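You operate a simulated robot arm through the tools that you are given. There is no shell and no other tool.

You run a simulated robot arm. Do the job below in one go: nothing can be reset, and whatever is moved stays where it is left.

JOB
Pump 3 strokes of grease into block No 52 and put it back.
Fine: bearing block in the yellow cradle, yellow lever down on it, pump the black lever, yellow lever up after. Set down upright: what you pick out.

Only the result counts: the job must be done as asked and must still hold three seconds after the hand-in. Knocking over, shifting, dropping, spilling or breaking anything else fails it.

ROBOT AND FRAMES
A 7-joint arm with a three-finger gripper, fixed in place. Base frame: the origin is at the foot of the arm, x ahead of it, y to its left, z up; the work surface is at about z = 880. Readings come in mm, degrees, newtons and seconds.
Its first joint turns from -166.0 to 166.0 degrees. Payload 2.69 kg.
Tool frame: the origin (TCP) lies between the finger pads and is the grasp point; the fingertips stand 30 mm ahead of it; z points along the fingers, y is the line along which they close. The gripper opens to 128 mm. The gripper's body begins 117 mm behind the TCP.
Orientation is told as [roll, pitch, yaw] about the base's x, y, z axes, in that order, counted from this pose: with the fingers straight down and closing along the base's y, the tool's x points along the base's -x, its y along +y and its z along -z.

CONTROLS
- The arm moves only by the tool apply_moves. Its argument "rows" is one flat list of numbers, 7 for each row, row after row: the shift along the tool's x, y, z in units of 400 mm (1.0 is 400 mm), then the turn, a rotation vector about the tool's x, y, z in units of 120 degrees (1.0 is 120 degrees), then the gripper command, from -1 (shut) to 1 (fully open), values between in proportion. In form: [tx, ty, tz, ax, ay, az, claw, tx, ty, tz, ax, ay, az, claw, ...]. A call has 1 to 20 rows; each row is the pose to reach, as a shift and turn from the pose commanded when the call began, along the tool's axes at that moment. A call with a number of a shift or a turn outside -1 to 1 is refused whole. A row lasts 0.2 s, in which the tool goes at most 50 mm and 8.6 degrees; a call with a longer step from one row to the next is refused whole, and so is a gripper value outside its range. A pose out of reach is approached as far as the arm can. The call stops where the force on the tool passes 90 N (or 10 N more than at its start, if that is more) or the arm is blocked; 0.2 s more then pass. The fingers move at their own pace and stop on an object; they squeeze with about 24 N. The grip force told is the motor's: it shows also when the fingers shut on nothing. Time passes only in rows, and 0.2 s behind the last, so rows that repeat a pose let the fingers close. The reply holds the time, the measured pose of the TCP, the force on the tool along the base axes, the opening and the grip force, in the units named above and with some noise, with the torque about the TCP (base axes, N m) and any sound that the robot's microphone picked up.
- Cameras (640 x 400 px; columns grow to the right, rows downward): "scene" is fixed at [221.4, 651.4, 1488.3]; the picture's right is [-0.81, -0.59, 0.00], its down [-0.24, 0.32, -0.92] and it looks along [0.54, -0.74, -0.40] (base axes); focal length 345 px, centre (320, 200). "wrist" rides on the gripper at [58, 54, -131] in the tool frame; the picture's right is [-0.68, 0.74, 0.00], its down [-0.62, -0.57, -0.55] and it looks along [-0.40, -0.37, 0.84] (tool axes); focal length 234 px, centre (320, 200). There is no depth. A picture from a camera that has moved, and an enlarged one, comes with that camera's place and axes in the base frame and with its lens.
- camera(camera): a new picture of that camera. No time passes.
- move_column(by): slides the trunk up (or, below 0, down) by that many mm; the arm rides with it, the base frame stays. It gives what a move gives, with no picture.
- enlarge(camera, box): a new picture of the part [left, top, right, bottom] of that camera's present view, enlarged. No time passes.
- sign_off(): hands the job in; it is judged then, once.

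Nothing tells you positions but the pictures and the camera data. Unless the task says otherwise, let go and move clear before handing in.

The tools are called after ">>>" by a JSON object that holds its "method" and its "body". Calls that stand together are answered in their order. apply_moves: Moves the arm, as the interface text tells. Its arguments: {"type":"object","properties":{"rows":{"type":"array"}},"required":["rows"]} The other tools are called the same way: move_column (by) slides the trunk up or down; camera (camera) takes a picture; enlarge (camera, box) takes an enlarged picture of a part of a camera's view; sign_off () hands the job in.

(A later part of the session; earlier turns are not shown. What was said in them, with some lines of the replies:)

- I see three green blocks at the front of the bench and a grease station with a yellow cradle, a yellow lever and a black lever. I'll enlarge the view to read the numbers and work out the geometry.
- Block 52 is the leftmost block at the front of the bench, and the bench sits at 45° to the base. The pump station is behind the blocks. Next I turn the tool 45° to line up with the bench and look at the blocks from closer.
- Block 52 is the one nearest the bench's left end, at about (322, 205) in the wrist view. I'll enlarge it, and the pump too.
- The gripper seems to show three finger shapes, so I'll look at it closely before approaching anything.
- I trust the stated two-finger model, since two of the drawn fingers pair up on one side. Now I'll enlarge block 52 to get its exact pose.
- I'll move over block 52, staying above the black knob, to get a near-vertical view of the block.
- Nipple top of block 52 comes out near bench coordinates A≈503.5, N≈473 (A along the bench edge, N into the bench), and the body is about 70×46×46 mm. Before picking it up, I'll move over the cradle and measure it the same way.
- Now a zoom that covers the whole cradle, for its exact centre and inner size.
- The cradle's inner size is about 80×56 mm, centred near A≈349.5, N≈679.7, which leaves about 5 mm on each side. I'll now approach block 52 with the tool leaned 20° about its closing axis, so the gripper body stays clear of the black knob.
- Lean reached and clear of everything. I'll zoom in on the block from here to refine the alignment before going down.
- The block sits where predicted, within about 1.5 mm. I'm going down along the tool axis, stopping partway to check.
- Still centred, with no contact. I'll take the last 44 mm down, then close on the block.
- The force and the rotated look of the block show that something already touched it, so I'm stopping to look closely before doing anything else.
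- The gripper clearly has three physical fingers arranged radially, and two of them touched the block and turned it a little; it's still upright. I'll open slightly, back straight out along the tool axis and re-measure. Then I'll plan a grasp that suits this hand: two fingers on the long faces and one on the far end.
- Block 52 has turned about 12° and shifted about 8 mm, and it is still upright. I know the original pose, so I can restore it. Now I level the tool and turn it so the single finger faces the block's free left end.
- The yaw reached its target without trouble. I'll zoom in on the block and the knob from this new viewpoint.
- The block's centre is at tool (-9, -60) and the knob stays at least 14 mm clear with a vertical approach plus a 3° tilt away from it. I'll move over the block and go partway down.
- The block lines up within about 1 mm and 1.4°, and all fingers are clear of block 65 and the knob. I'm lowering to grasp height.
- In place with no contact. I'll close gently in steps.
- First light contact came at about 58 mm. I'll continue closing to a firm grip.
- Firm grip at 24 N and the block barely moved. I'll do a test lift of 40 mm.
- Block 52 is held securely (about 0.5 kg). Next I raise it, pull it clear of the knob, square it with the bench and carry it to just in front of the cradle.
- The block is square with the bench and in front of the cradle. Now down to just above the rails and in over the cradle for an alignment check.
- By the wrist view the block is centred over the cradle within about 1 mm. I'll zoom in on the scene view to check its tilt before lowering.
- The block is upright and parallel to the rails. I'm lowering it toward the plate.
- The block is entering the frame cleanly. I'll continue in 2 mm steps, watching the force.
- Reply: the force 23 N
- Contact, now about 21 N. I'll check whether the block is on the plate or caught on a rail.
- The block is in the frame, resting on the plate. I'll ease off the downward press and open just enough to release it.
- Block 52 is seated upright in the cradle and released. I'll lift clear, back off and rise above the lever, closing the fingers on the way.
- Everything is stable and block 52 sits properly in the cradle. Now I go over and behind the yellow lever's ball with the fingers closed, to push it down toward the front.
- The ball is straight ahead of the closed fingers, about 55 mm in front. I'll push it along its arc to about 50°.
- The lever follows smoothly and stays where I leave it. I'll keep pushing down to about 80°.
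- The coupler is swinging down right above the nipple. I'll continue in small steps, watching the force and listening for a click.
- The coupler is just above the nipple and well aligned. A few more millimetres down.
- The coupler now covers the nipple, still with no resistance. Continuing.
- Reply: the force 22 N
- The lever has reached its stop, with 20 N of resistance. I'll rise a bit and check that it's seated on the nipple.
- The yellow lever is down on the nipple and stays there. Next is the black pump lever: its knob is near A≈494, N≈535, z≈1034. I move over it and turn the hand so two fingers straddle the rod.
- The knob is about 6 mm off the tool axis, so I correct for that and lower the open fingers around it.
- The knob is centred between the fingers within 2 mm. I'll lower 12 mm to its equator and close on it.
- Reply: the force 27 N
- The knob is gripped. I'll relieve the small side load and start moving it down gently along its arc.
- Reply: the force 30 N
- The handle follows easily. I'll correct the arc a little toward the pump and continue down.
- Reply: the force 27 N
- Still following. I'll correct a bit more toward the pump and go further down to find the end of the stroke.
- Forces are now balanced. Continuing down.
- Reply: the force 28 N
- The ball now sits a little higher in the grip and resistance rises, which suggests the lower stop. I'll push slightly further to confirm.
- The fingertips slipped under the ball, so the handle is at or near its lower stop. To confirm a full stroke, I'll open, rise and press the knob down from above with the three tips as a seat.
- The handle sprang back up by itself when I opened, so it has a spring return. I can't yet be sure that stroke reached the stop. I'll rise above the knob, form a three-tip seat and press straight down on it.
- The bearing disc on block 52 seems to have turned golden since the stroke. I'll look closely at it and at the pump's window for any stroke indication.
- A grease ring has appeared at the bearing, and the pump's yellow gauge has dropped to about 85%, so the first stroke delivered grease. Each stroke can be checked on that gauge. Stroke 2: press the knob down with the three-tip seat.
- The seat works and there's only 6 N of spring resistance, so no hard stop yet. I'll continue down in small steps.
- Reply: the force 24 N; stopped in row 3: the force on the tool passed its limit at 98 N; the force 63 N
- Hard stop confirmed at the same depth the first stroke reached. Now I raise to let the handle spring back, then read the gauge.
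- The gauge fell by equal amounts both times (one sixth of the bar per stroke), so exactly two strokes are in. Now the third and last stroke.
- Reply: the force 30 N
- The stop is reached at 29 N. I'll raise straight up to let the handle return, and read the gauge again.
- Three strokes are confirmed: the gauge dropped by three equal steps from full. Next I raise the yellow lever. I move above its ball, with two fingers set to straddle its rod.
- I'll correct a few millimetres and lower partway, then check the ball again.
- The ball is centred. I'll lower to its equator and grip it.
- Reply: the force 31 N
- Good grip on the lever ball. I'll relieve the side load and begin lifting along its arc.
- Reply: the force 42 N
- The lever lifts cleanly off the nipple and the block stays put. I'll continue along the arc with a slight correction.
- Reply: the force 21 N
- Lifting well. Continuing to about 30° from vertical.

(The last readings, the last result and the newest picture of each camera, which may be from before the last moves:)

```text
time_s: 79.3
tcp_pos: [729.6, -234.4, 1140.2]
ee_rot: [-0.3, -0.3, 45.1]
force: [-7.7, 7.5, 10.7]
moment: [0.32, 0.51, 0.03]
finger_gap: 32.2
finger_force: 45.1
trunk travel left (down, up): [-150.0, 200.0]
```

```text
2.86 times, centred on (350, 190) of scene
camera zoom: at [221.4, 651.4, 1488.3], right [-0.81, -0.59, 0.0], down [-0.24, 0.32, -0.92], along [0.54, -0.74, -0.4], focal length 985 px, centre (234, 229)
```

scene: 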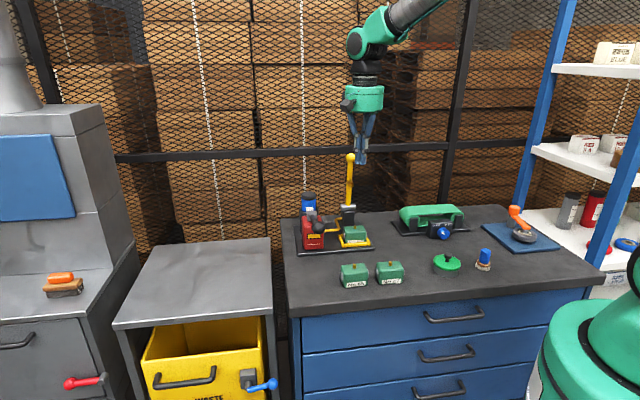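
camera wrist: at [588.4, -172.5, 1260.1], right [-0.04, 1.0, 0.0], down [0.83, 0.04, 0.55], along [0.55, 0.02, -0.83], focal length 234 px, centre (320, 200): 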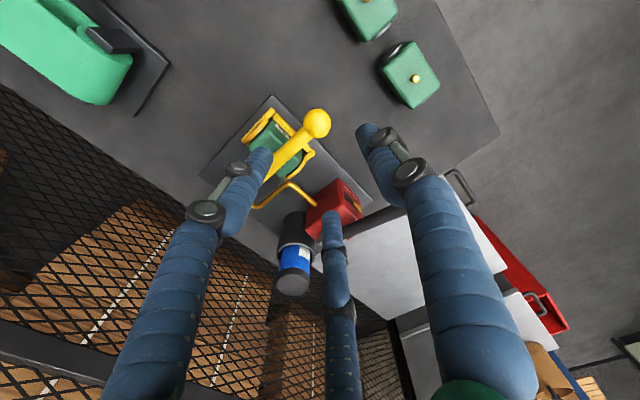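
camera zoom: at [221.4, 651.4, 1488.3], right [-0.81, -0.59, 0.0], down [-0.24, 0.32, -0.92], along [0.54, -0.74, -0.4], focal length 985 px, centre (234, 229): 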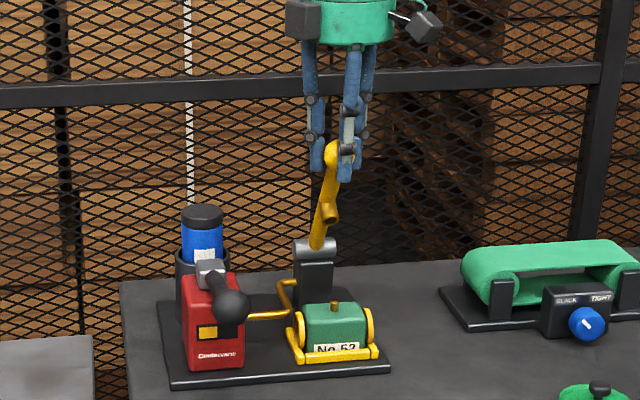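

Almost upright. I'll bring it back to its original vertical position.

>>> {"method": "apply_moves", "body": {"rows": [0, -0.0328, -0.017, 0, 0, 0, -0.7, 0, -0.0668, -0.0313, 0, 0, 0, -0.7, 0, -0.102, -0.0423, 0, 0, 0, -0.7, 0, -0.1383, -0.0503, 0, 0, 0, -0.7, 0, -0.1748, -0.0553, 0, 0, 0, -0.7, 0, -0.197, -0.0563, 0, 0, 0, -0.7, 0, -0.197, -0.0563, 0, 0, 0, -0.7]}}

>>> {"method": "enlarge", "body": {"camera": "wrist", "box": [220, 80, 420, 260]}}

>>> {"method": "enlarge", "body": {"camera": "scene", "box": [290, 140, 390, 260]}}

```text
time_s: 80.9
tcp_pos: [783.9, -287.2, 1164.2]
ee_rot: [-0.4, -0.3, 45.2]
force: [-8.9, -6.3, 16.6]
moment: [-0.17, 0.25, 0.0]
finger_gap: 32.0
finger_force: 44.7
trunk travel left (down, up): [-150.0, 200.0]
```

```text
2.22 times, centred on (320, 170) of wrist
camera zoom: at [702.6, -290.8, 1295.1], right [-0.04, 1.0, 0.0], down [0.83, 0.04, 0.56], along [0.55, 0.02, -0.83], focal length 520 px, centre (320, 267)
```

zoom: 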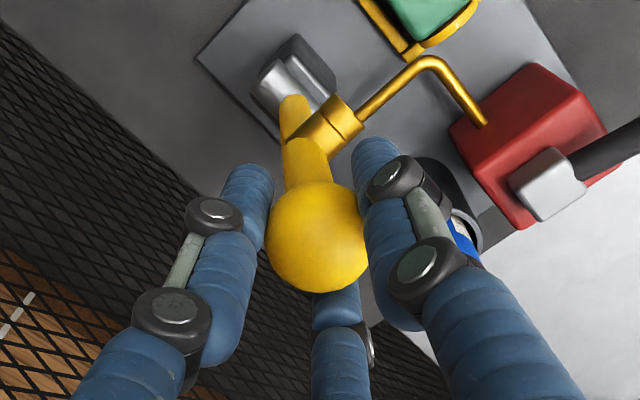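

```text
3.33 times, centred on (340, 200) of scene
camera zoom: at [221.4, 651.4, 1488.3], right [-0.81, -0.59, 0.0], down [-0.24, 0.32, -0.92], along [0.54, -0.74, -0.4], focal length 1149 px, centre (253, 200)
```

zoom: 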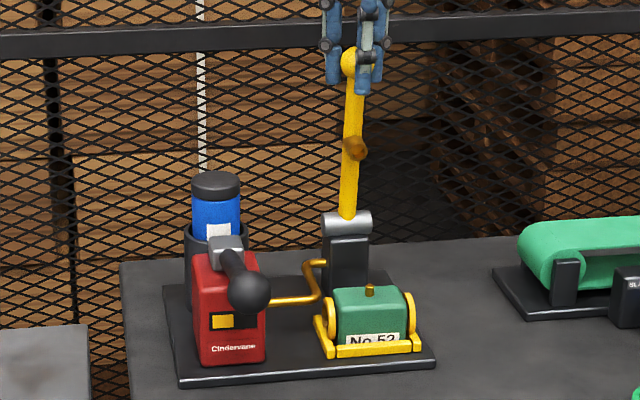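

Nearly at the original place. I'll nudge it the last few millimetres until I feel its upper stop.

>>> {"method": "apply_moves", "body": {"rows": [0, -0.0075, 0, 0, 0, 0, -0.7, 0, -0.015, 0, 0, 0, 0, -0.7, 0, -0.015, 0, 0, 0, 0, -0.7]}}

>>> {"method": "enlarge", "body": {"camera": "scene", "box": [290, 140, 390, 260]}}

```text
time_s: 81.7
tcp_pos: [788.3, -292.5, 1165.4]
ee_rot: [-0.3, -0.3, 45.1]
force: [-11.8, -5.0, 20.4]
moment: [0.33, 0.57, -0.07]
finger_gap: 31.8
finger_force: 44.9
trunk travel left (down, up): [-150.0, 200.0]
```

```text
3.33 times, centred on (340, 200) of scene
camera zoom: at [221.4, 651.4, 1488.3], right [-0.81, -0.59, 0.0], down [-0.24, 0.32, -0.92], along [0.54, -0.74, -0.4], focal length 1149 px, centre (253, 200)
```

zoom: 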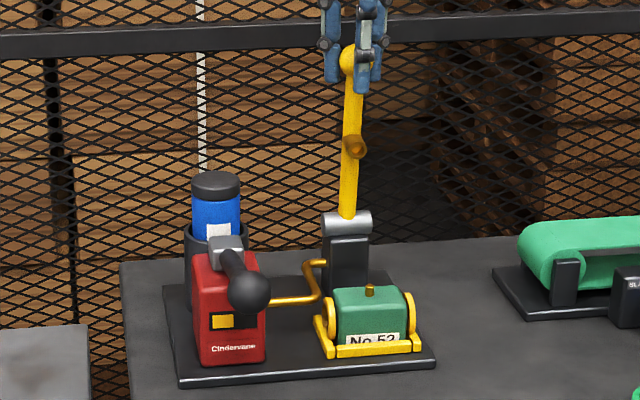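

The lever is vertical. I'll relax the downward pressure, open the fingers, rise away and check that it stays up.

>>> {"method": "apply_moves", "body": {"rows": [0, 0.002, -0.006, 0, 0, 0, -0.7, 0, 0.002, -0.006, 0, 0, 0, -0.3, 0, 0.002, -0.006, 0, 0, 0, 0.1, 0, 0.002, -0.006, 0, 0, 0, 0.1, 0, 0.002, -0.08, 0, 0, 0, 0.1, 0, 0.002, -0.16, 0, 0, 0, 0.1, 0, 0.002, -0.22, 0, 0, 0, 0.1, 0, 0.002, -0.22, 0, 0, 0, 0.1]}}

>>> {"method": "camera", "body": {"camera": "wrist"}}

>>> {"method": "enlarge", "body": {"camera": "scene", "box": [290, 140, 390, 260]}}

```text
time_s: 83.5
tcp_pos: [787.2, -291.7, 1251.9]
ee_rot: [-0.2, -0.2, 45.1]
force: [0.5, 0.1, 0.0]
moment: [0.0, 0.0, -0.01]
finger_gap: 70.5
finger_force: 0.0
trunk travel left (down, up): [-150.0, 200.0]
```

```text
taken
camera wrist: at [707.3, -294.6, 1382.6], right [-0.04, 1.0, 0.0], down [0.83, 0.04, 0.55], along [0.55, 0.02, -0.83], focal length 234 px, centre (320, 200)
```

wrist: 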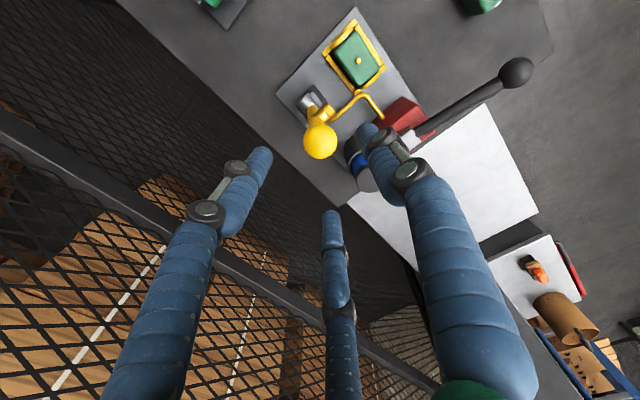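

```text
3.33 times, centred on (340, 200) of scene
camera zoom: at [221.4, 651.4, 1488.3], right [-0.81, -0.59, 0.0], down [-0.24, 0.32, -0.92], along [0.54, -0.74, -0.4], focal length 1149 px, centre (253, 200)
```

zoom: 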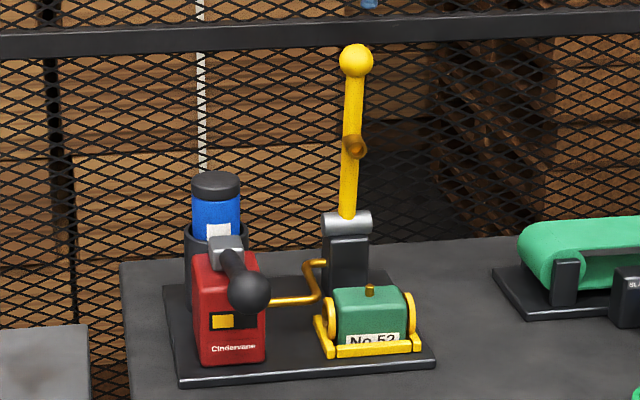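

The lever stands exactly as at the start. Next I fetch block 52: back off toward the front and turn the hand to the same orientation I used to place it.

>>> {"method": "apply_moves", "body": {"rows": [0, 0.1019, 0, 0, 0, 0, 0.1, 0, 0.2038, 0, 0, 0, 0, 0.1, 0, 0.3056, 0, 0, 0, 0, 0.1, 0, 0.4075, 0, 0, 0, 0, 0.1, 0, 0.4075, 0, 0, 0, 0.0635, 0.1, 0, 0.4075, 0, 0, 0, 0.127, 0.1, 0, 0.4075, 0, 0, 0, 0.1904, 0.1, 0, 0.4075, 0, 0, 0, 0.2539, 0.1, 0, 0.4075, 0, 0, 0, 0.3174, 0.1, 0, 0.4075, 0, 0, 0, 0.3809, 0.1, 0, 0.4075, 0, 0, 0, 0.4443, 0.1, 0, 0.4075, 0, 0, 0, 0.5078, 0.1, 0, 0.4075, 0, 0, 0, 0.5713, 0.1, 0, 0.4075, 0, 0, 0, 0.6348, 0.1, 0, 0.4075, 0, 0, 0, 0.6982, 0.1, 0, 0.4075, 0, 0, 0, 0.7617, 0.1, 0, 0.4075, 0, 0, 0, 0.7617, 0.1]}}

>>> {"method": "camera", "body": {"camera": "wrist"}}

```text
time_s: 87.1
tcp_pos: [672.7, -175.9, 1250.8]
ee_rot: [0.2, -0.1, -46.3]
force: [-0.1, 0.3, 0.7]
moment: [-0.02, 0.01, 0.0]
finger_gap: 70.3
finger_force: 0.0
trunk travel left (down, up): [-150.0, 200.0]
```

```text
taken
camera wrist: at [670.4, -96.0, 1380.8], right [1.0, 0.02, 0.01], down [0.01, -0.84, 0.55], along [0.01, -0.55, -0.84], focal length 234 px, centre (320, 200)
```

wrist: 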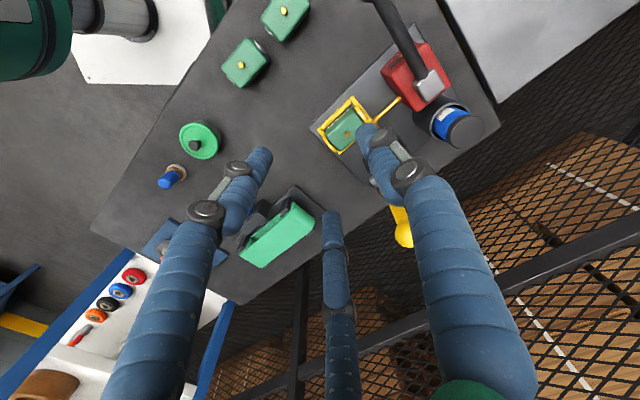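

Orientation restored. I'll apply the 3° tilt and come down in front of the cradle, then slide in over the block above nipple height.

>>> {"method": "apply_moves", "body": {"rows": [0, 0.0225, 0.1, 0, -0.0082, 0, 0.1, 0, 0.0225, 0.2, 0, -0.0163, 0, 0.1, 0, 0.0225, 0.3, 0, -0.0245, 0, 0.1, 0, 0.0225, 0.4, 0, -0.0245, 0, 0.1, 0, 0.0225, 0.5, 0, -0.0245, 0, 0.1, 0, 0.0225, 0.602, 0, -0.0245, 0, 0.1, -0.1, 0.025, 0.602, 0, -0.0245, 0, 0.1, -0.2, 0.0274, 0.602, 0, -0.0245, 0, 0.1, -0.2, 0.0274, 0.602, 0, -0.0245, 0, 0.1]}}

>>> {"method": "enlarge", "body": {"camera": "wrist", "box": [220, 70, 420, 250]}}

>>> {"method": "enlarge", "body": {"camera": "scene", "box": [300, 140, 390, 260]}}

```text
time_s: 89.1
tcp_pos: [737.0, -226.9, 1011.1]
ee_rot: [0.2, -3.2, -46.3]
force: [1.2, -0.4, -0.3]
moment: [0.07, 0.04, -0.01]
finger_gap: 70.5
finger_force: 0.1
trunk travel left (down, up): [-150.0, 200.0]
```

```text
2.22 times, centred on (320, 160) of wrist
camera zoom: at [730.0, -142.8, 1138.2], right [1.0, 0.02, 0.04], down [-0.01, -0.81, 0.58], along [0.04, -0.58, -0.81], focal length 520 px, centre (320, 289)
```

zoom: 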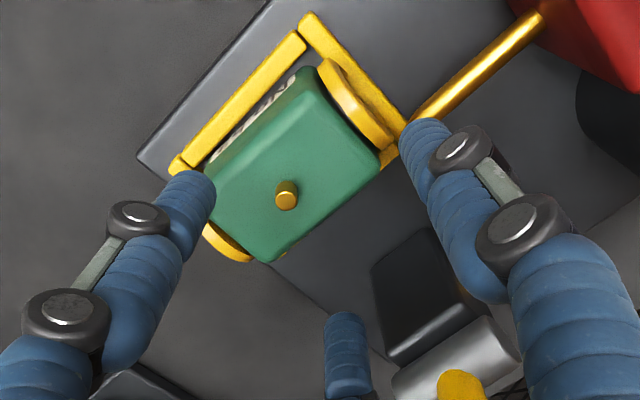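

```text
3.33 times, centred on (345, 200) of scene
camera zoom: at [221.4, 651.4, 1488.3], right [-0.81, -0.59, 0.0], down [-0.24, 0.32, -0.92], along [0.54, -0.74, -0.4], focal length 1149 px, centre (237, 200)
```

zoom: 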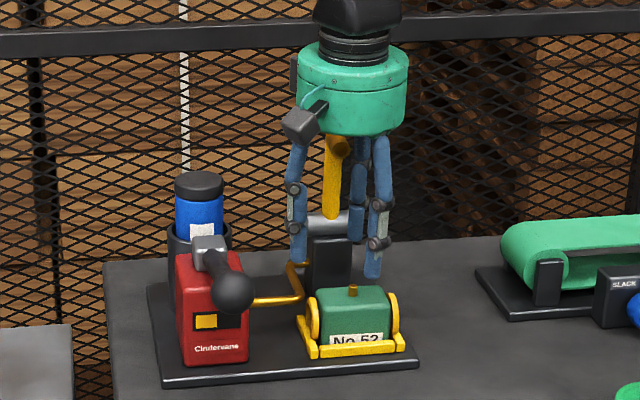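

The block is within about 2 mm of the planned position in the hand. I'll correct that and lower to grasp height.

>>> {"method": "apply_moves", "body": {"rows": [0.0045, -0.0025, 0, 0, 0, 0, 0.1, 0.007, -0.0025, 0.04, 0, 0, 0, 0.1, 0.0096, -0.0025, 0.08, 0, 0, 0, 0.1, 0.0122, -0.0025, 0.12, 0, 0, 0, 0.1, 0.0148, -0.0025, 0.1619, 0, 0, 0, 0.1, 0.0148, -0.0025, 0.1619, 0, 0, 0, 0.1]}}

>>> {"method": "enlarge", "body": {"camera": "wrist", "box": [230, 80, 420, 250]}}

>>> {"method": "enlarge", "body": {"camera": "scene", "box": [330, 205, 380, 255]}}

```text
time_s: 90.5
tcp_pos: [734.2, -225.8, 944.9]
ee_rot: [0.2, -3.3, -46.3]
force: [0.2, -0.2, -0.2]
moment: [-0.01, 0.04, 0.0]
finger_gap: 70.5
finger_force: 0.0
trunk travel left (down, up): [-150.0, 200.0]
```

```text
2.35 times, centred on (325, 165) of wrist
camera zoom: at [727.4, -141.0, 1073.3], right [1.0, 0.02, 0.04], down [-0.01, -0.81, 0.58], along [0.04, -0.58, -0.81], focal length 551 px, centre (308, 282)
```

zoom: 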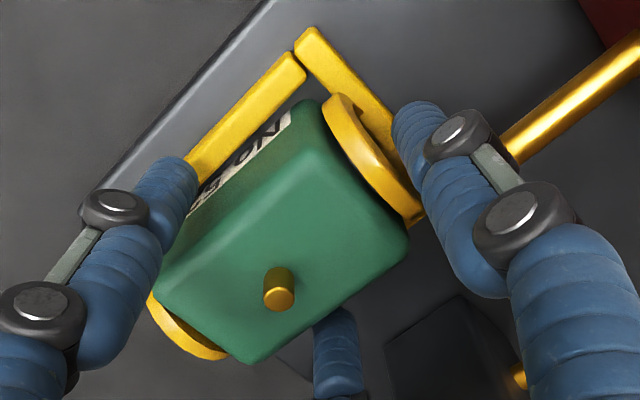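

```text
8.00 times, centred on (355, 230) of scene
camera zoom: at [221.4, 651.4, 1488.3], right [-0.81, -0.59, 0.0], down [-0.24, 0.32, -0.92], along [0.54, -0.74, -0.4], focal length 2758 px, centre (40, -40)
```

zoom: 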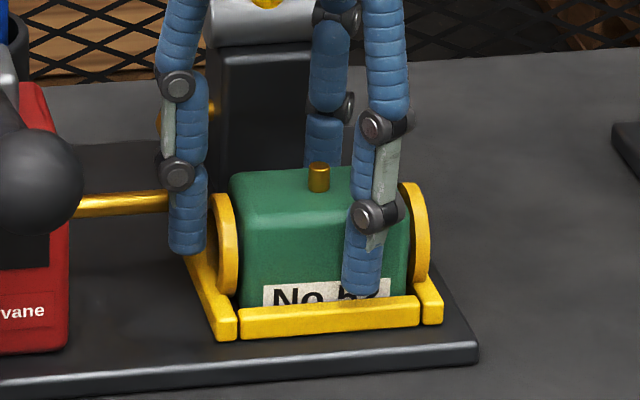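

The fingers are around the block with no contact. Closing.

>>> {"method": "apply_moves", "body": {"rows": [0, 0, 0, 0, 0, 0, 0, 0, 0, 0, 0, 0, 0, -0.1, 0, 0, 0, 0, 0, 0, -0.2, 0, 0, 0, 0, 0, 0, -0.5, 0, 0, 0, 0, 0, 0, -1, 0, 0, 0, 0, 0, 0, -1]}}

>>> {"method": "enlarge", "body": {"camera": "wrist", "box": [230, 80, 420, 250]}}

>>> {"method": "enlarge", "body": {"camera": "scene", "box": [330, 205, 380, 255]}}

```text
time_s: 91.9
tcp_pos: [733.7, -225.4, 946.3]
ee_rot: [0.1, -3.2, -46.3]
force: [-2.3, -0.4, 3.9]
moment: [0.2, 0.33, 0.02]
finger_gap: 54.4
finger_force: 23.9
trunk travel left (down, up): [-150.0, 200.0]
```

```text
2.35 times, centred on (325, 165) of wrist
camera zoom: at [726.9, -140.9, 1073.9], right [1.0, 0.02, 0.04], down [-0.01, -0.81, 0.58], along [0.04, -0.58, -0.81], focal length 551 px, centre (308, 282)
```

zoom: 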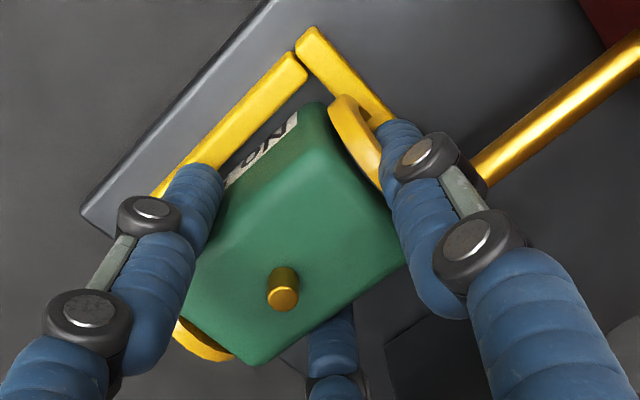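

```text
8.00 times, centred on (355, 230) of scene
camera zoom: at [221.4, 651.4, 1488.3], right [-0.81, -0.59, 0.0], down [-0.24, 0.32, -0.92], along [0.54, -0.74, -0.4], focal length 2758 px, centre (40, -40)
```

zoom: 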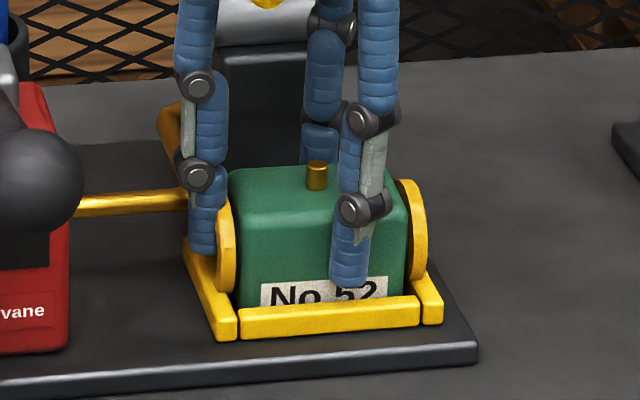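

Same secure grip as before. I'll lift the block straight out of the cradle.

>>> {"method": "apply_moves", "body": {"rows": [-0.0014, 0, -0.025, 0, 0, 0, -1, -0.0028, 0, -0.05, 0, 0, 0, -1, -0.0056, 0, -0.1, 0, 0, 0, -1, -0.0084, 0, -0.15, 0, 0, 0, -1, -0.0084, 0, -0.15, 0, 0, 0, -1]}}

>>> {"method": "enlarge", "body": {"camera": "scene", "box": [320, 180, 380, 255]}}

>>> {"method": "enlarge", "body": {"camera": "wrist", "box": [230, 80, 420, 250]}}

```text
time_s: 93.1
tcp_pos: [734.5, -223.9, 1005.9]
ee_rot: [0.2, -3.2, -46.3]
force: [1.2, 0.2, -5.4]
moment: [0.04, -0.04, 0.04]
finger_gap: 54.0
finger_force: 24.0
trunk travel left (down, up): [-150.0, 200.0]
```

```text
5.33 times, centred on (350, 218) of scene
camera zoom: at [221.4, 651.4, 1488.3], right [-0.81, -0.59, 0.0], down [-0.24, 0.32, -0.92], along [0.54, -0.74, -0.4], focal length 1838 px, centre (160, 107)
```

zoom: 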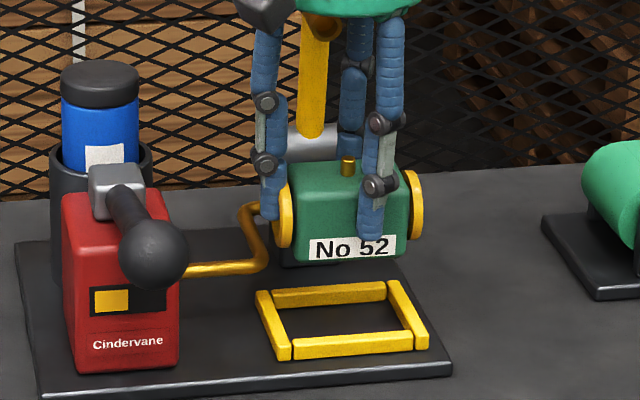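

```text
2.35 times, centred on (325, 165) of wrist
camera zoom: at [726.7, -139.7, 1132.4], right [1.0, 0.02, 0.04], down [-0.01, -0.81, 0.58], along [0.04, -0.58, -0.81], focal length 551 px, centre (308, 282)
```

zoom: 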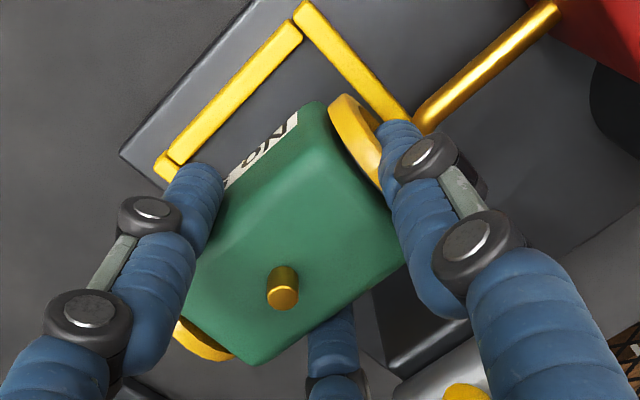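

Block 52 is out cleanly. Now I carry it back: toward the front, along the bench to its original spot, and square it up.

>>> {"method": "apply_moves", "body": {"rows": [0.096, -0.0022, -0.0195, 0, 0, 0, -1, 0.1919, -0.0044, -0.0391, 0, 0, 0, -1, 0.2879, -0.0066, -0.0586, 0, 0, 0, -1, 0.3839, -0.0088, -0.0781, 0, 0, 0, -1, 0.4798, -0.011, -0.0977, 0, 0, 0, -1, 0.5758, -0.0132, -0.1172, 0, 0, 0, -1, 0.578, 0.083, -0.1173, -0.0002, 0, -0.0042, -1, 0.5802, 0.1793, -0.1174, -0.0005, 0, -0.0083, -1, 0.5823, 0.2755, -0.1176, -0.0007, 0, -0.0125, -1, 0.5845, 0.3717, -0.1177, -0.0009, 0, -0.0166, -1, 0.521, 0.3732, -0.1141, -0.0009, 0, -0.0166, -1, 0.521, 0.3732, -0.1141, -0.0009, 0, -0.0166, -1]}}

>>> {"method": "camera", "body": {"camera": "wrist"}}

>>> {"method": "enlarge", "body": {"camera": "wrist", "box": [230, 80, 420, 250]}}

>>> {"method": "enlarge", "body": {"camera": "scene", "box": [280, 160, 390, 300]}}

```text
time_s: 95.7
tcp_pos: [698.6, 29.3, 1040.3]
ee_rot: [0.2, -3.1, -44.3]
force: [1.5, -0.6, -5.9]
moment: [0.1, 0.0, -0.01]
finger_gap: 54.2
finger_force: 24.6
trunk travel left (down, up): [-150.0, 200.0]
```

```text
taken
camera wrist: at [688.2, 113.4, 1167.9], right [1.0, 0.06, 0.04], down [0.02, -0.81, 0.58], along [0.06, -0.58, -0.81], focal length 234 px, centre (320, 200)
```

wrist: 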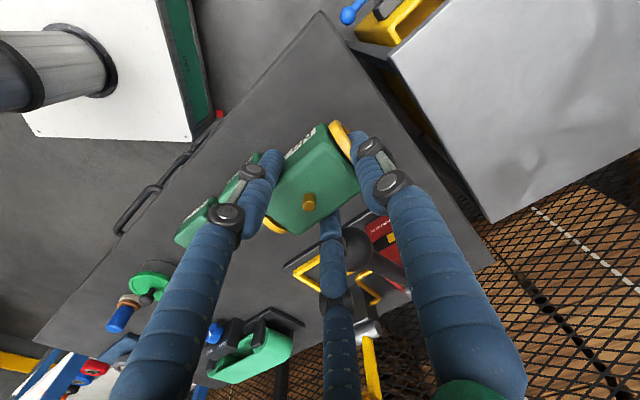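

```text
2.35 times, centred on (325, 165) of wrist
camera zoom: at [688.2, 113.4, 1167.9], right [1.0, 0.06, 0.04], down [0.02, -0.81, 0.58], along [0.06, -0.58, -0.81], focal length 551 px, centre (308, 282)
```

zoom: 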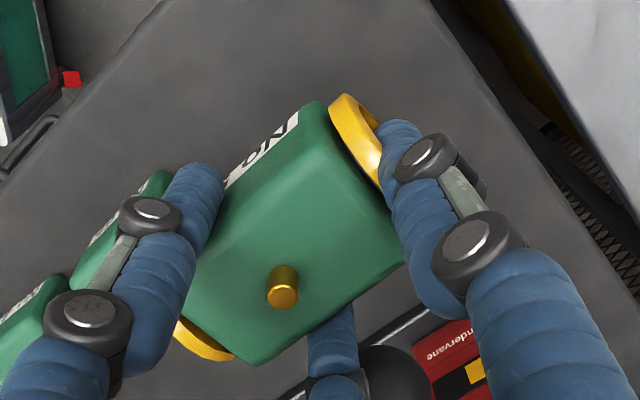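

```text
2.86 times, centred on (335, 230) of scene
camera zoom: at [221.4, 651.4, 1488.3], right [-0.81, -0.59, 0.0], down [-0.24, 0.32, -0.92], along [0.54, -0.74, -0.4], focal length 985 px, centre (277, 114)
```

zoom: 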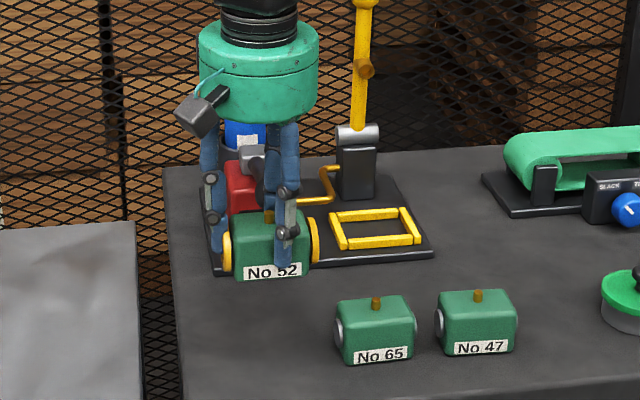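

Over its original spot, upright and square, and clear of the knob and block 65. Lowering.

>>> {"method": "apply_moves", "body": {"rows": [0.0053, 0, 0.05, 0, 0, 0, -1, 0.0081, 0, 0.1, 0, 0, 0, -1, 0.0109, 0, 0.15, 0, 0, 0, -1, 0.0137, 0, 0.2, 0, 0, 0, -1, 0.0159, 0, 0.2396, 0, 0, 0, -1, 0.0159, 0, 0.2396, 0, 0, 0, -1]}}

>>> {"method": "enlarge", "body": {"camera": "scene", "box": [290, 220, 380, 300]}}

>>> {"method": "enlarge", "body": {"camera": "wrist", "box": [200, 80, 420, 260]}}

```text
time_s: 97.1
tcp_pos: [698.0, 32.2, 942.8]
ee_rot: [0.3, -3.1, -44.3]
force: [-0.3, 0.0, -5.9]
moment: [0.04, -0.03, 0.01]
finger_gap: 54.1
finger_force: 23.9
trunk travel left (down, up): [-150.0, 200.0]
```

```text
5.00 times, centred on (335, 260) of scene
camera zoom: at [221.4, 651.4, 1488.3], right [-0.81, -0.59, 0.0], down [-0.24, 0.32, -0.92], along [0.54, -0.74, -0.4], focal length 1724 px, centre (245, -100)
```

zoom: 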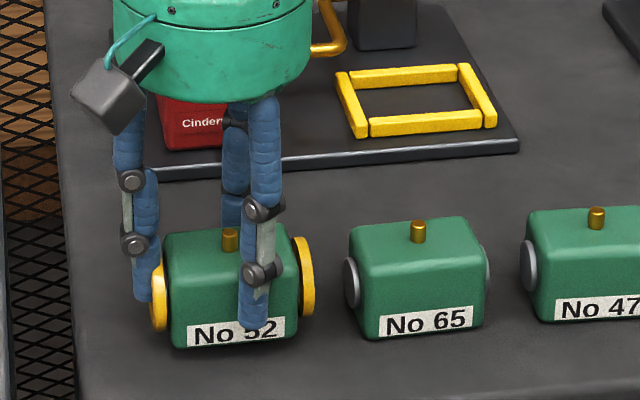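

```text
2.22 times, centred on (310, 170) of wrist
camera zoom: at [686.8, 116.6, 1070.5], right [1.0, 0.06, 0.04], down [0.02, -0.81, 0.58], along [0.06, -0.58, -0.81], focal length 520 px, centre (342, 267)
```

zoom: 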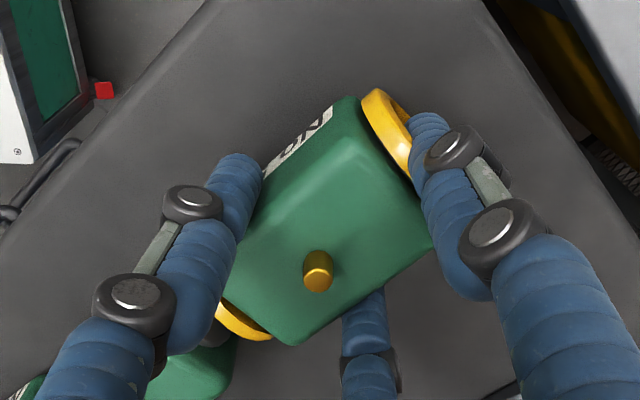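

The nipple projects to the same pixel as at the start, less the few millimetres still to go. Setting it down gently.

>>> {"method": "apply_moves", "body": {"rows": [0.0003, 0, 0.006, 0, 0, 0, -1, 0.0006, 0, 0.0115, 0, 0, 0, -1, 0.0006, 0, 0.0115, 0, 0, 0, -1]}}

>>> {"method": "apply_moves", "body": {"rows": [0.0001, 0, 0.0025, 0, 0, 0, -1, 0.0003, 0, 0.005, 0, 0, 0, -1, 0.0003, 0, 0.005, 0, 0, 0, -1]}}

```text
time_s: 97.9
tcp_pos: [698.1, 32.3, 938.4]
ee_rot: [0.1, -3.2, -44.3]
force: [0.1, 1.1, -5.6]
moment: [0.01, -0.03, 0.02]
finger_gap: 54.4
finger_force: 24.3
trunk travel left (down, up): [-150.0, 200.0]
```

```text
time_s: 98.7
tcp_pos: [697.4, 31.5, 937.8]
ee_rot: [0.3, -3.2, -44.3]
force: [0.0, 0.9, -6.3]
moment: [0.07, -0.04, 0.03]
finger_gap: 54.4
finger_force: 24.1
trunk travel left (down, up): [-150.0, 200.0]
```

>>> {"method": "apply_moves", "body": {"rows": [0.0001, 0, 0.0025, 0, 0, 0, -1, 0.0003, 0, 0.005, 0, 0, 0, -1, 0.0003, 0, 0.005, 0, 0, 0, -1]}}

```text
time_s: 99.5
tcp_pos: [696.7, 31.6, 934.8]
ee_rot: [0.2, -3.2, -44.3]
force: [-0.7, 0.0, -4.9]
moment: [0.1, 0.0, 0.03]
finger_gap: 54.6
finger_force: 24.0
trunk travel left (down, up): [-150.0, 200.0]
```

Contact is just starting. Another small step down.

>>> {"method": "apply_moves", "body": {"rows": [0.0001, 0, 0.0025, 0, 0, 0, -1, 0.0002, 0, 0.004, 0, 0, 0, -1, 0.0002, 0, 0.004, 0, 0, 0, -1]}}

>>> {"method": "enlarge", "body": {"camera": "scene", "box": [296, 258, 344, 298]}}

```text
time_s: 100.3
tcp_pos: [697.8, 30.6, 935.2]
ee_rot: [0.2, -3.2, -44.3]
force: [-3.8, -2.8, 5.4]
moment: [0.1, 0.26, 0.06]
finger_gap: 54.3
finger_force: 24.2
trunk travel left (down, up): [-150.0, 200.0]
```

```text
10.00 times, centred on (320, 278) of scene
camera zoom: at [221.4, 651.4, 1488.3], right [-0.81, -0.59, 0.0], down [-0.24, 0.32, -0.92], along [0.54, -0.74, -0.4], focal length 3447 px, centre (320, -580)
```

zoom: 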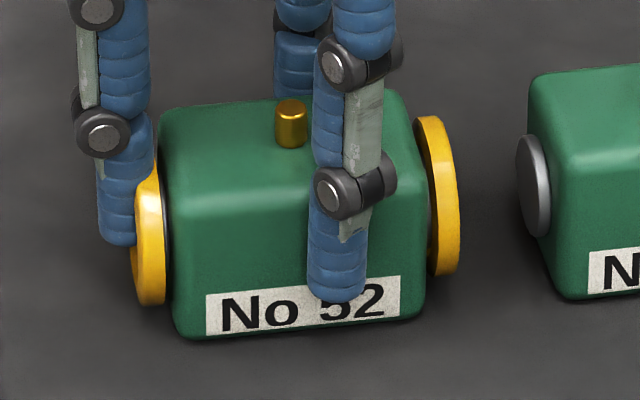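

Position matches within about 1–2 mm, but the block is turned about 3° from its original heading. I'll lift it slightly, turn it back 3° and set it down again.

>>> {"method": "apply_moves", "body": {"rows": [-0.0006, 0, -0.011, 0, 0, 0, -1, -0.0006, 0, -0.011, -0.0007, 0, -0.0125, -1, -0.0006, 0, -0.011, -0.0014, 0, -0.025, -1, -0.0006, 0, -0.011, -0.0014, 0, -0.025, -1, -0.0003, 0, -0.005, -0.0014, 0, -0.025, -1, 0, 0, 0, -0.0014, 0, -0.025, -1, 0, 0, 0.0, -0.0014, 0, -0.025, -1]}}

>>> {"method": "enlarge", "body": {"camera": "scene", "box": [296, 258, 344, 298]}}

```text
time_s: 101.9
tcp_pos: [696.6, 30.1, 934.8]
ee_rot: [0.2, -3.3, -41.2]
force: [-6.4, 2.6, 8.4]
moment: [0.24, 0.59, -0.11]
finger_gap: 54.4
finger_force: 24.1
trunk travel left (down, up): [-150.0, 200.0]
```

```text
10.00 times, centred on (320, 278) of scene
camera zoom: at [221.4, 651.4, 1488.3], right [-0.81, -0.59, 0.0], down [-0.24, 0.32, -0.92], along [0.54, -0.74, -0.4], focal length 3447 px, centre (320, -580)
```

zoom: 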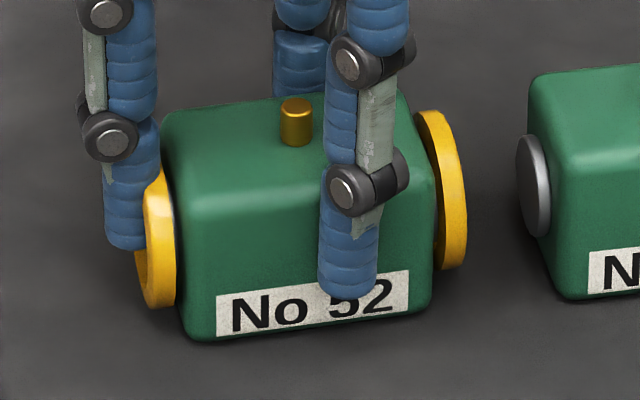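

Now it matches the original pose almost exactly. Releasing gently.

>>> {"method": "apply_moves", "body": {"rows": [-0.0001, 0, -0.002, 0, 0, 0, -1, -0.0001, 0, -0.002, 0, 0, 0, -0.16, -0.0001, 0, -0.002, 0, 0, 0, -0.04, -0.0001, 0, -0.002, 0, 0, 0, 0.06, -0.0001, 0, -0.002, 0, 0, 0, 0.1, -0.0001, 0, -0.002, 0, 0, 0, 0.1]}}

>>> {"method": "enlarge", "body": {"camera": "scene", "box": [296, 258, 344, 298]}}

>>> {"method": "enlarge", "body": {"camera": "wrist", "box": [200, 80, 420, 260]}}

```text
time_s: 103.3
tcp_pos: [697.9, 29.7, 933.2]
ee_rot: [0.3, -3.1, -41.2]
force: [-0.2, -0.7, -1.1]
moment: [0.0, 0.0, 0.04]
finger_gap: 70.3
finger_force: 0.2
trunk travel left (down, up): [-150.0, 200.0]
```

```text
10.00 times, centred on (320, 278) of scene
camera zoom: at [221.4, 651.4, 1488.3], right [-0.81, -0.59, 0.0], down [-0.24, 0.32, -0.92], along [0.54, -0.74, -0.4], focal length 3447 px, centre (320, -580)
```

zoom: 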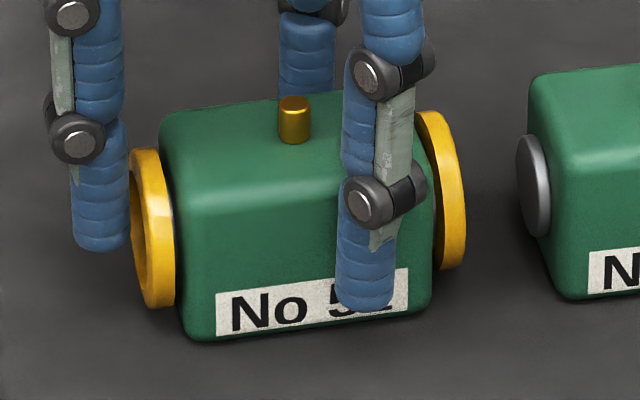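

```text
2.22 times, centred on (310, 170) of wrist
camera zoom: at [682.4, 114.1, 1061.7], right [0.99, 0.11, 0.04], down [0.06, -0.81, 0.58], along [0.1, -0.57, -0.81], focal length 520 px, centre (342, 267)
```

zoom: 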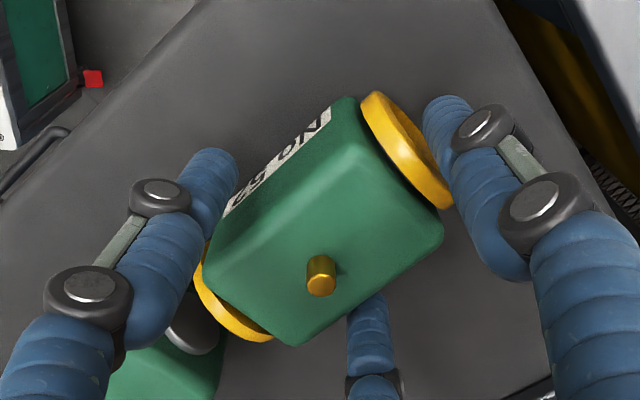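

Block 52 is back at its original spot, upright and released. I'll retreat along the tool axis, then drift toward the front away from the knob while rising.

>>> {"method": "apply_moves", "body": {"rows": [0, 0, -0.03, 0, 0, 0, 0.1, 0, 0, -0.07, 0, 0, 0, 0.1, 0, 0, -0.13, 0, 0, 0, 0.1, 0.04, 0, -0.18, 0, 0, 0, 0.1, 0.09, 0, -0.25, 0, 0, 0, 0.1, 0.12, 0, -0.34, 0, 0, 0, 0.1, 0.12, 0, -0.44, 0, 0, 0, 0.1, 0.12, 0, -0.54, 0, 0, 0, 0.1, 0.12, 0, -0.54, 0, 0, 0, 0.1]}}

>>> {"method": "camera", "body": {"camera": "scene"}}

>>> {"method": "enlarge", "body": {"camera": "scene", "box": [285, 140, 415, 300]}}

>>> {"method": "enlarge", "body": {"camera": "scene", "box": [296, 258, 344, 298]}}

>>> {"method": "enlarge", "body": {"camera": "scene", "box": [290, 240, 420, 310]}}

```text
time_s: 105.3
tcp_pos: [650.2, 72.6, 1150.6]
ee_rot: [0.2, -3.2, -41.3]
force: [-0.9, -1.3, 0.8]
moment: [0.02, -0.06, 0.03]
finger_gap: 70.5
finger_force: 0.0
trunk travel left (down, up): [-150.0, 200.0]
```

```text
taken
```

scene: 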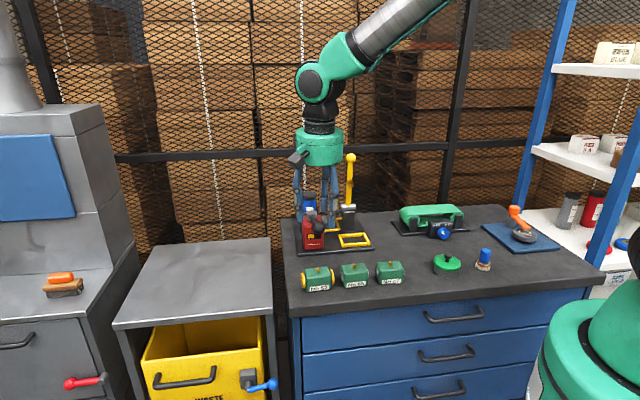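

```text
2.50 times, centred on (350, 220) of scene
camera zoom: at [221.4, 651.4, 1488.3], right [-0.81, -0.59, 0.0], down [-0.24, 0.32, -0.92], along [0.54, -0.74, -0.4], focal length 862 px, centre (245, 150)
```

zoom: 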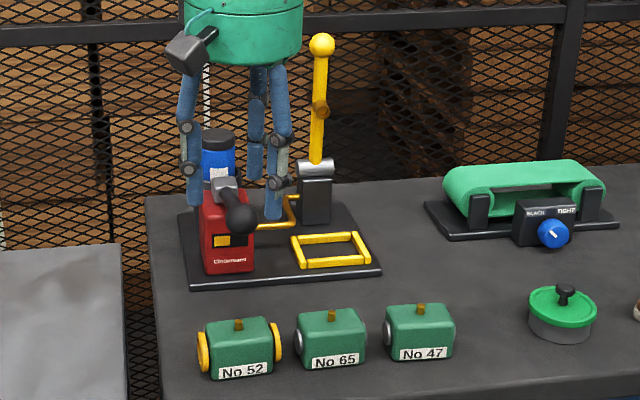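

```text
10.00 times, centred on (320, 278) of scene
camera zoom: at [221.4, 651.4, 1488.3], right [-0.81, -0.59, 0.0], down [-0.24, 0.32, -0.92], along [0.54, -0.74, -0.4], focal length 3447 px, centre (320, -580)
```

zoom: 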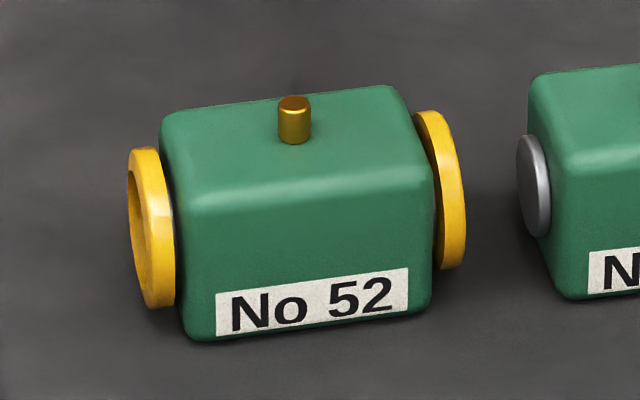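

```text
4.92 times, centred on (355, 275) of scene
camera zoom: at [221.4, 651.4, 1488.3], right [-0.81, -0.59, 0.0], down [-0.24, 0.32, -0.92], along [0.54, -0.74, -0.4], focal length 1697 px, centre (148, -169)
```

zoom: 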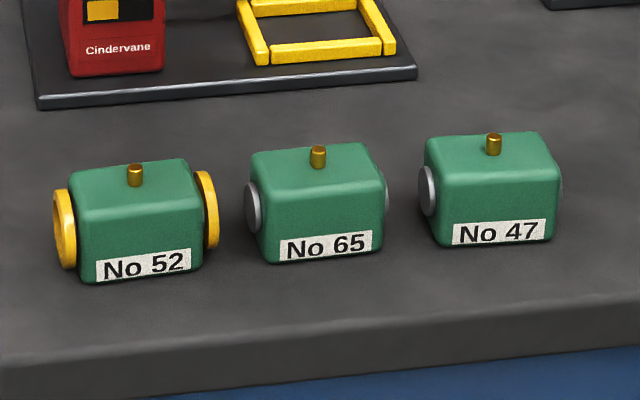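

Block 52 stands upright at its original place with three strokes of grease in it. The yellow lever is up, the black lever is at rest, and the other blocks haven't moved. The hand is clear, so I'm handing in.

>>> {"method": "sign_off", "body": {}}

```text
The job is handed in.
```

Block No 52 got its 3 strokes of grease and is back upright in its original spot, and I've handed the job in.

- **Strokes:** the pump's yellow gauge dropped by three equal steps from full, one per stroke. Grease rings also appeared around both bearing discs.
- **Levers:** the yellow lever is back up where it started, and the black lever sprang back to rest.
- **Block position:** it sits within about 1 mm of where it started, turned by roughly 2° at most. On my first grasp attempt the fingers touched the block and turned it about 12° on the bench. I corrected that when I set it down.
- **Gripper:** the hand has three fingers arranged in a circle, not the two described, so I gripped the block and the lever knobs to suit that.
- **Pump force:** on the second stroke I pressed the black lever against its stop hard enough to trip the 90 N force limit (it read 98 N). It moved normally afterwards.

The other two blocks did not move.
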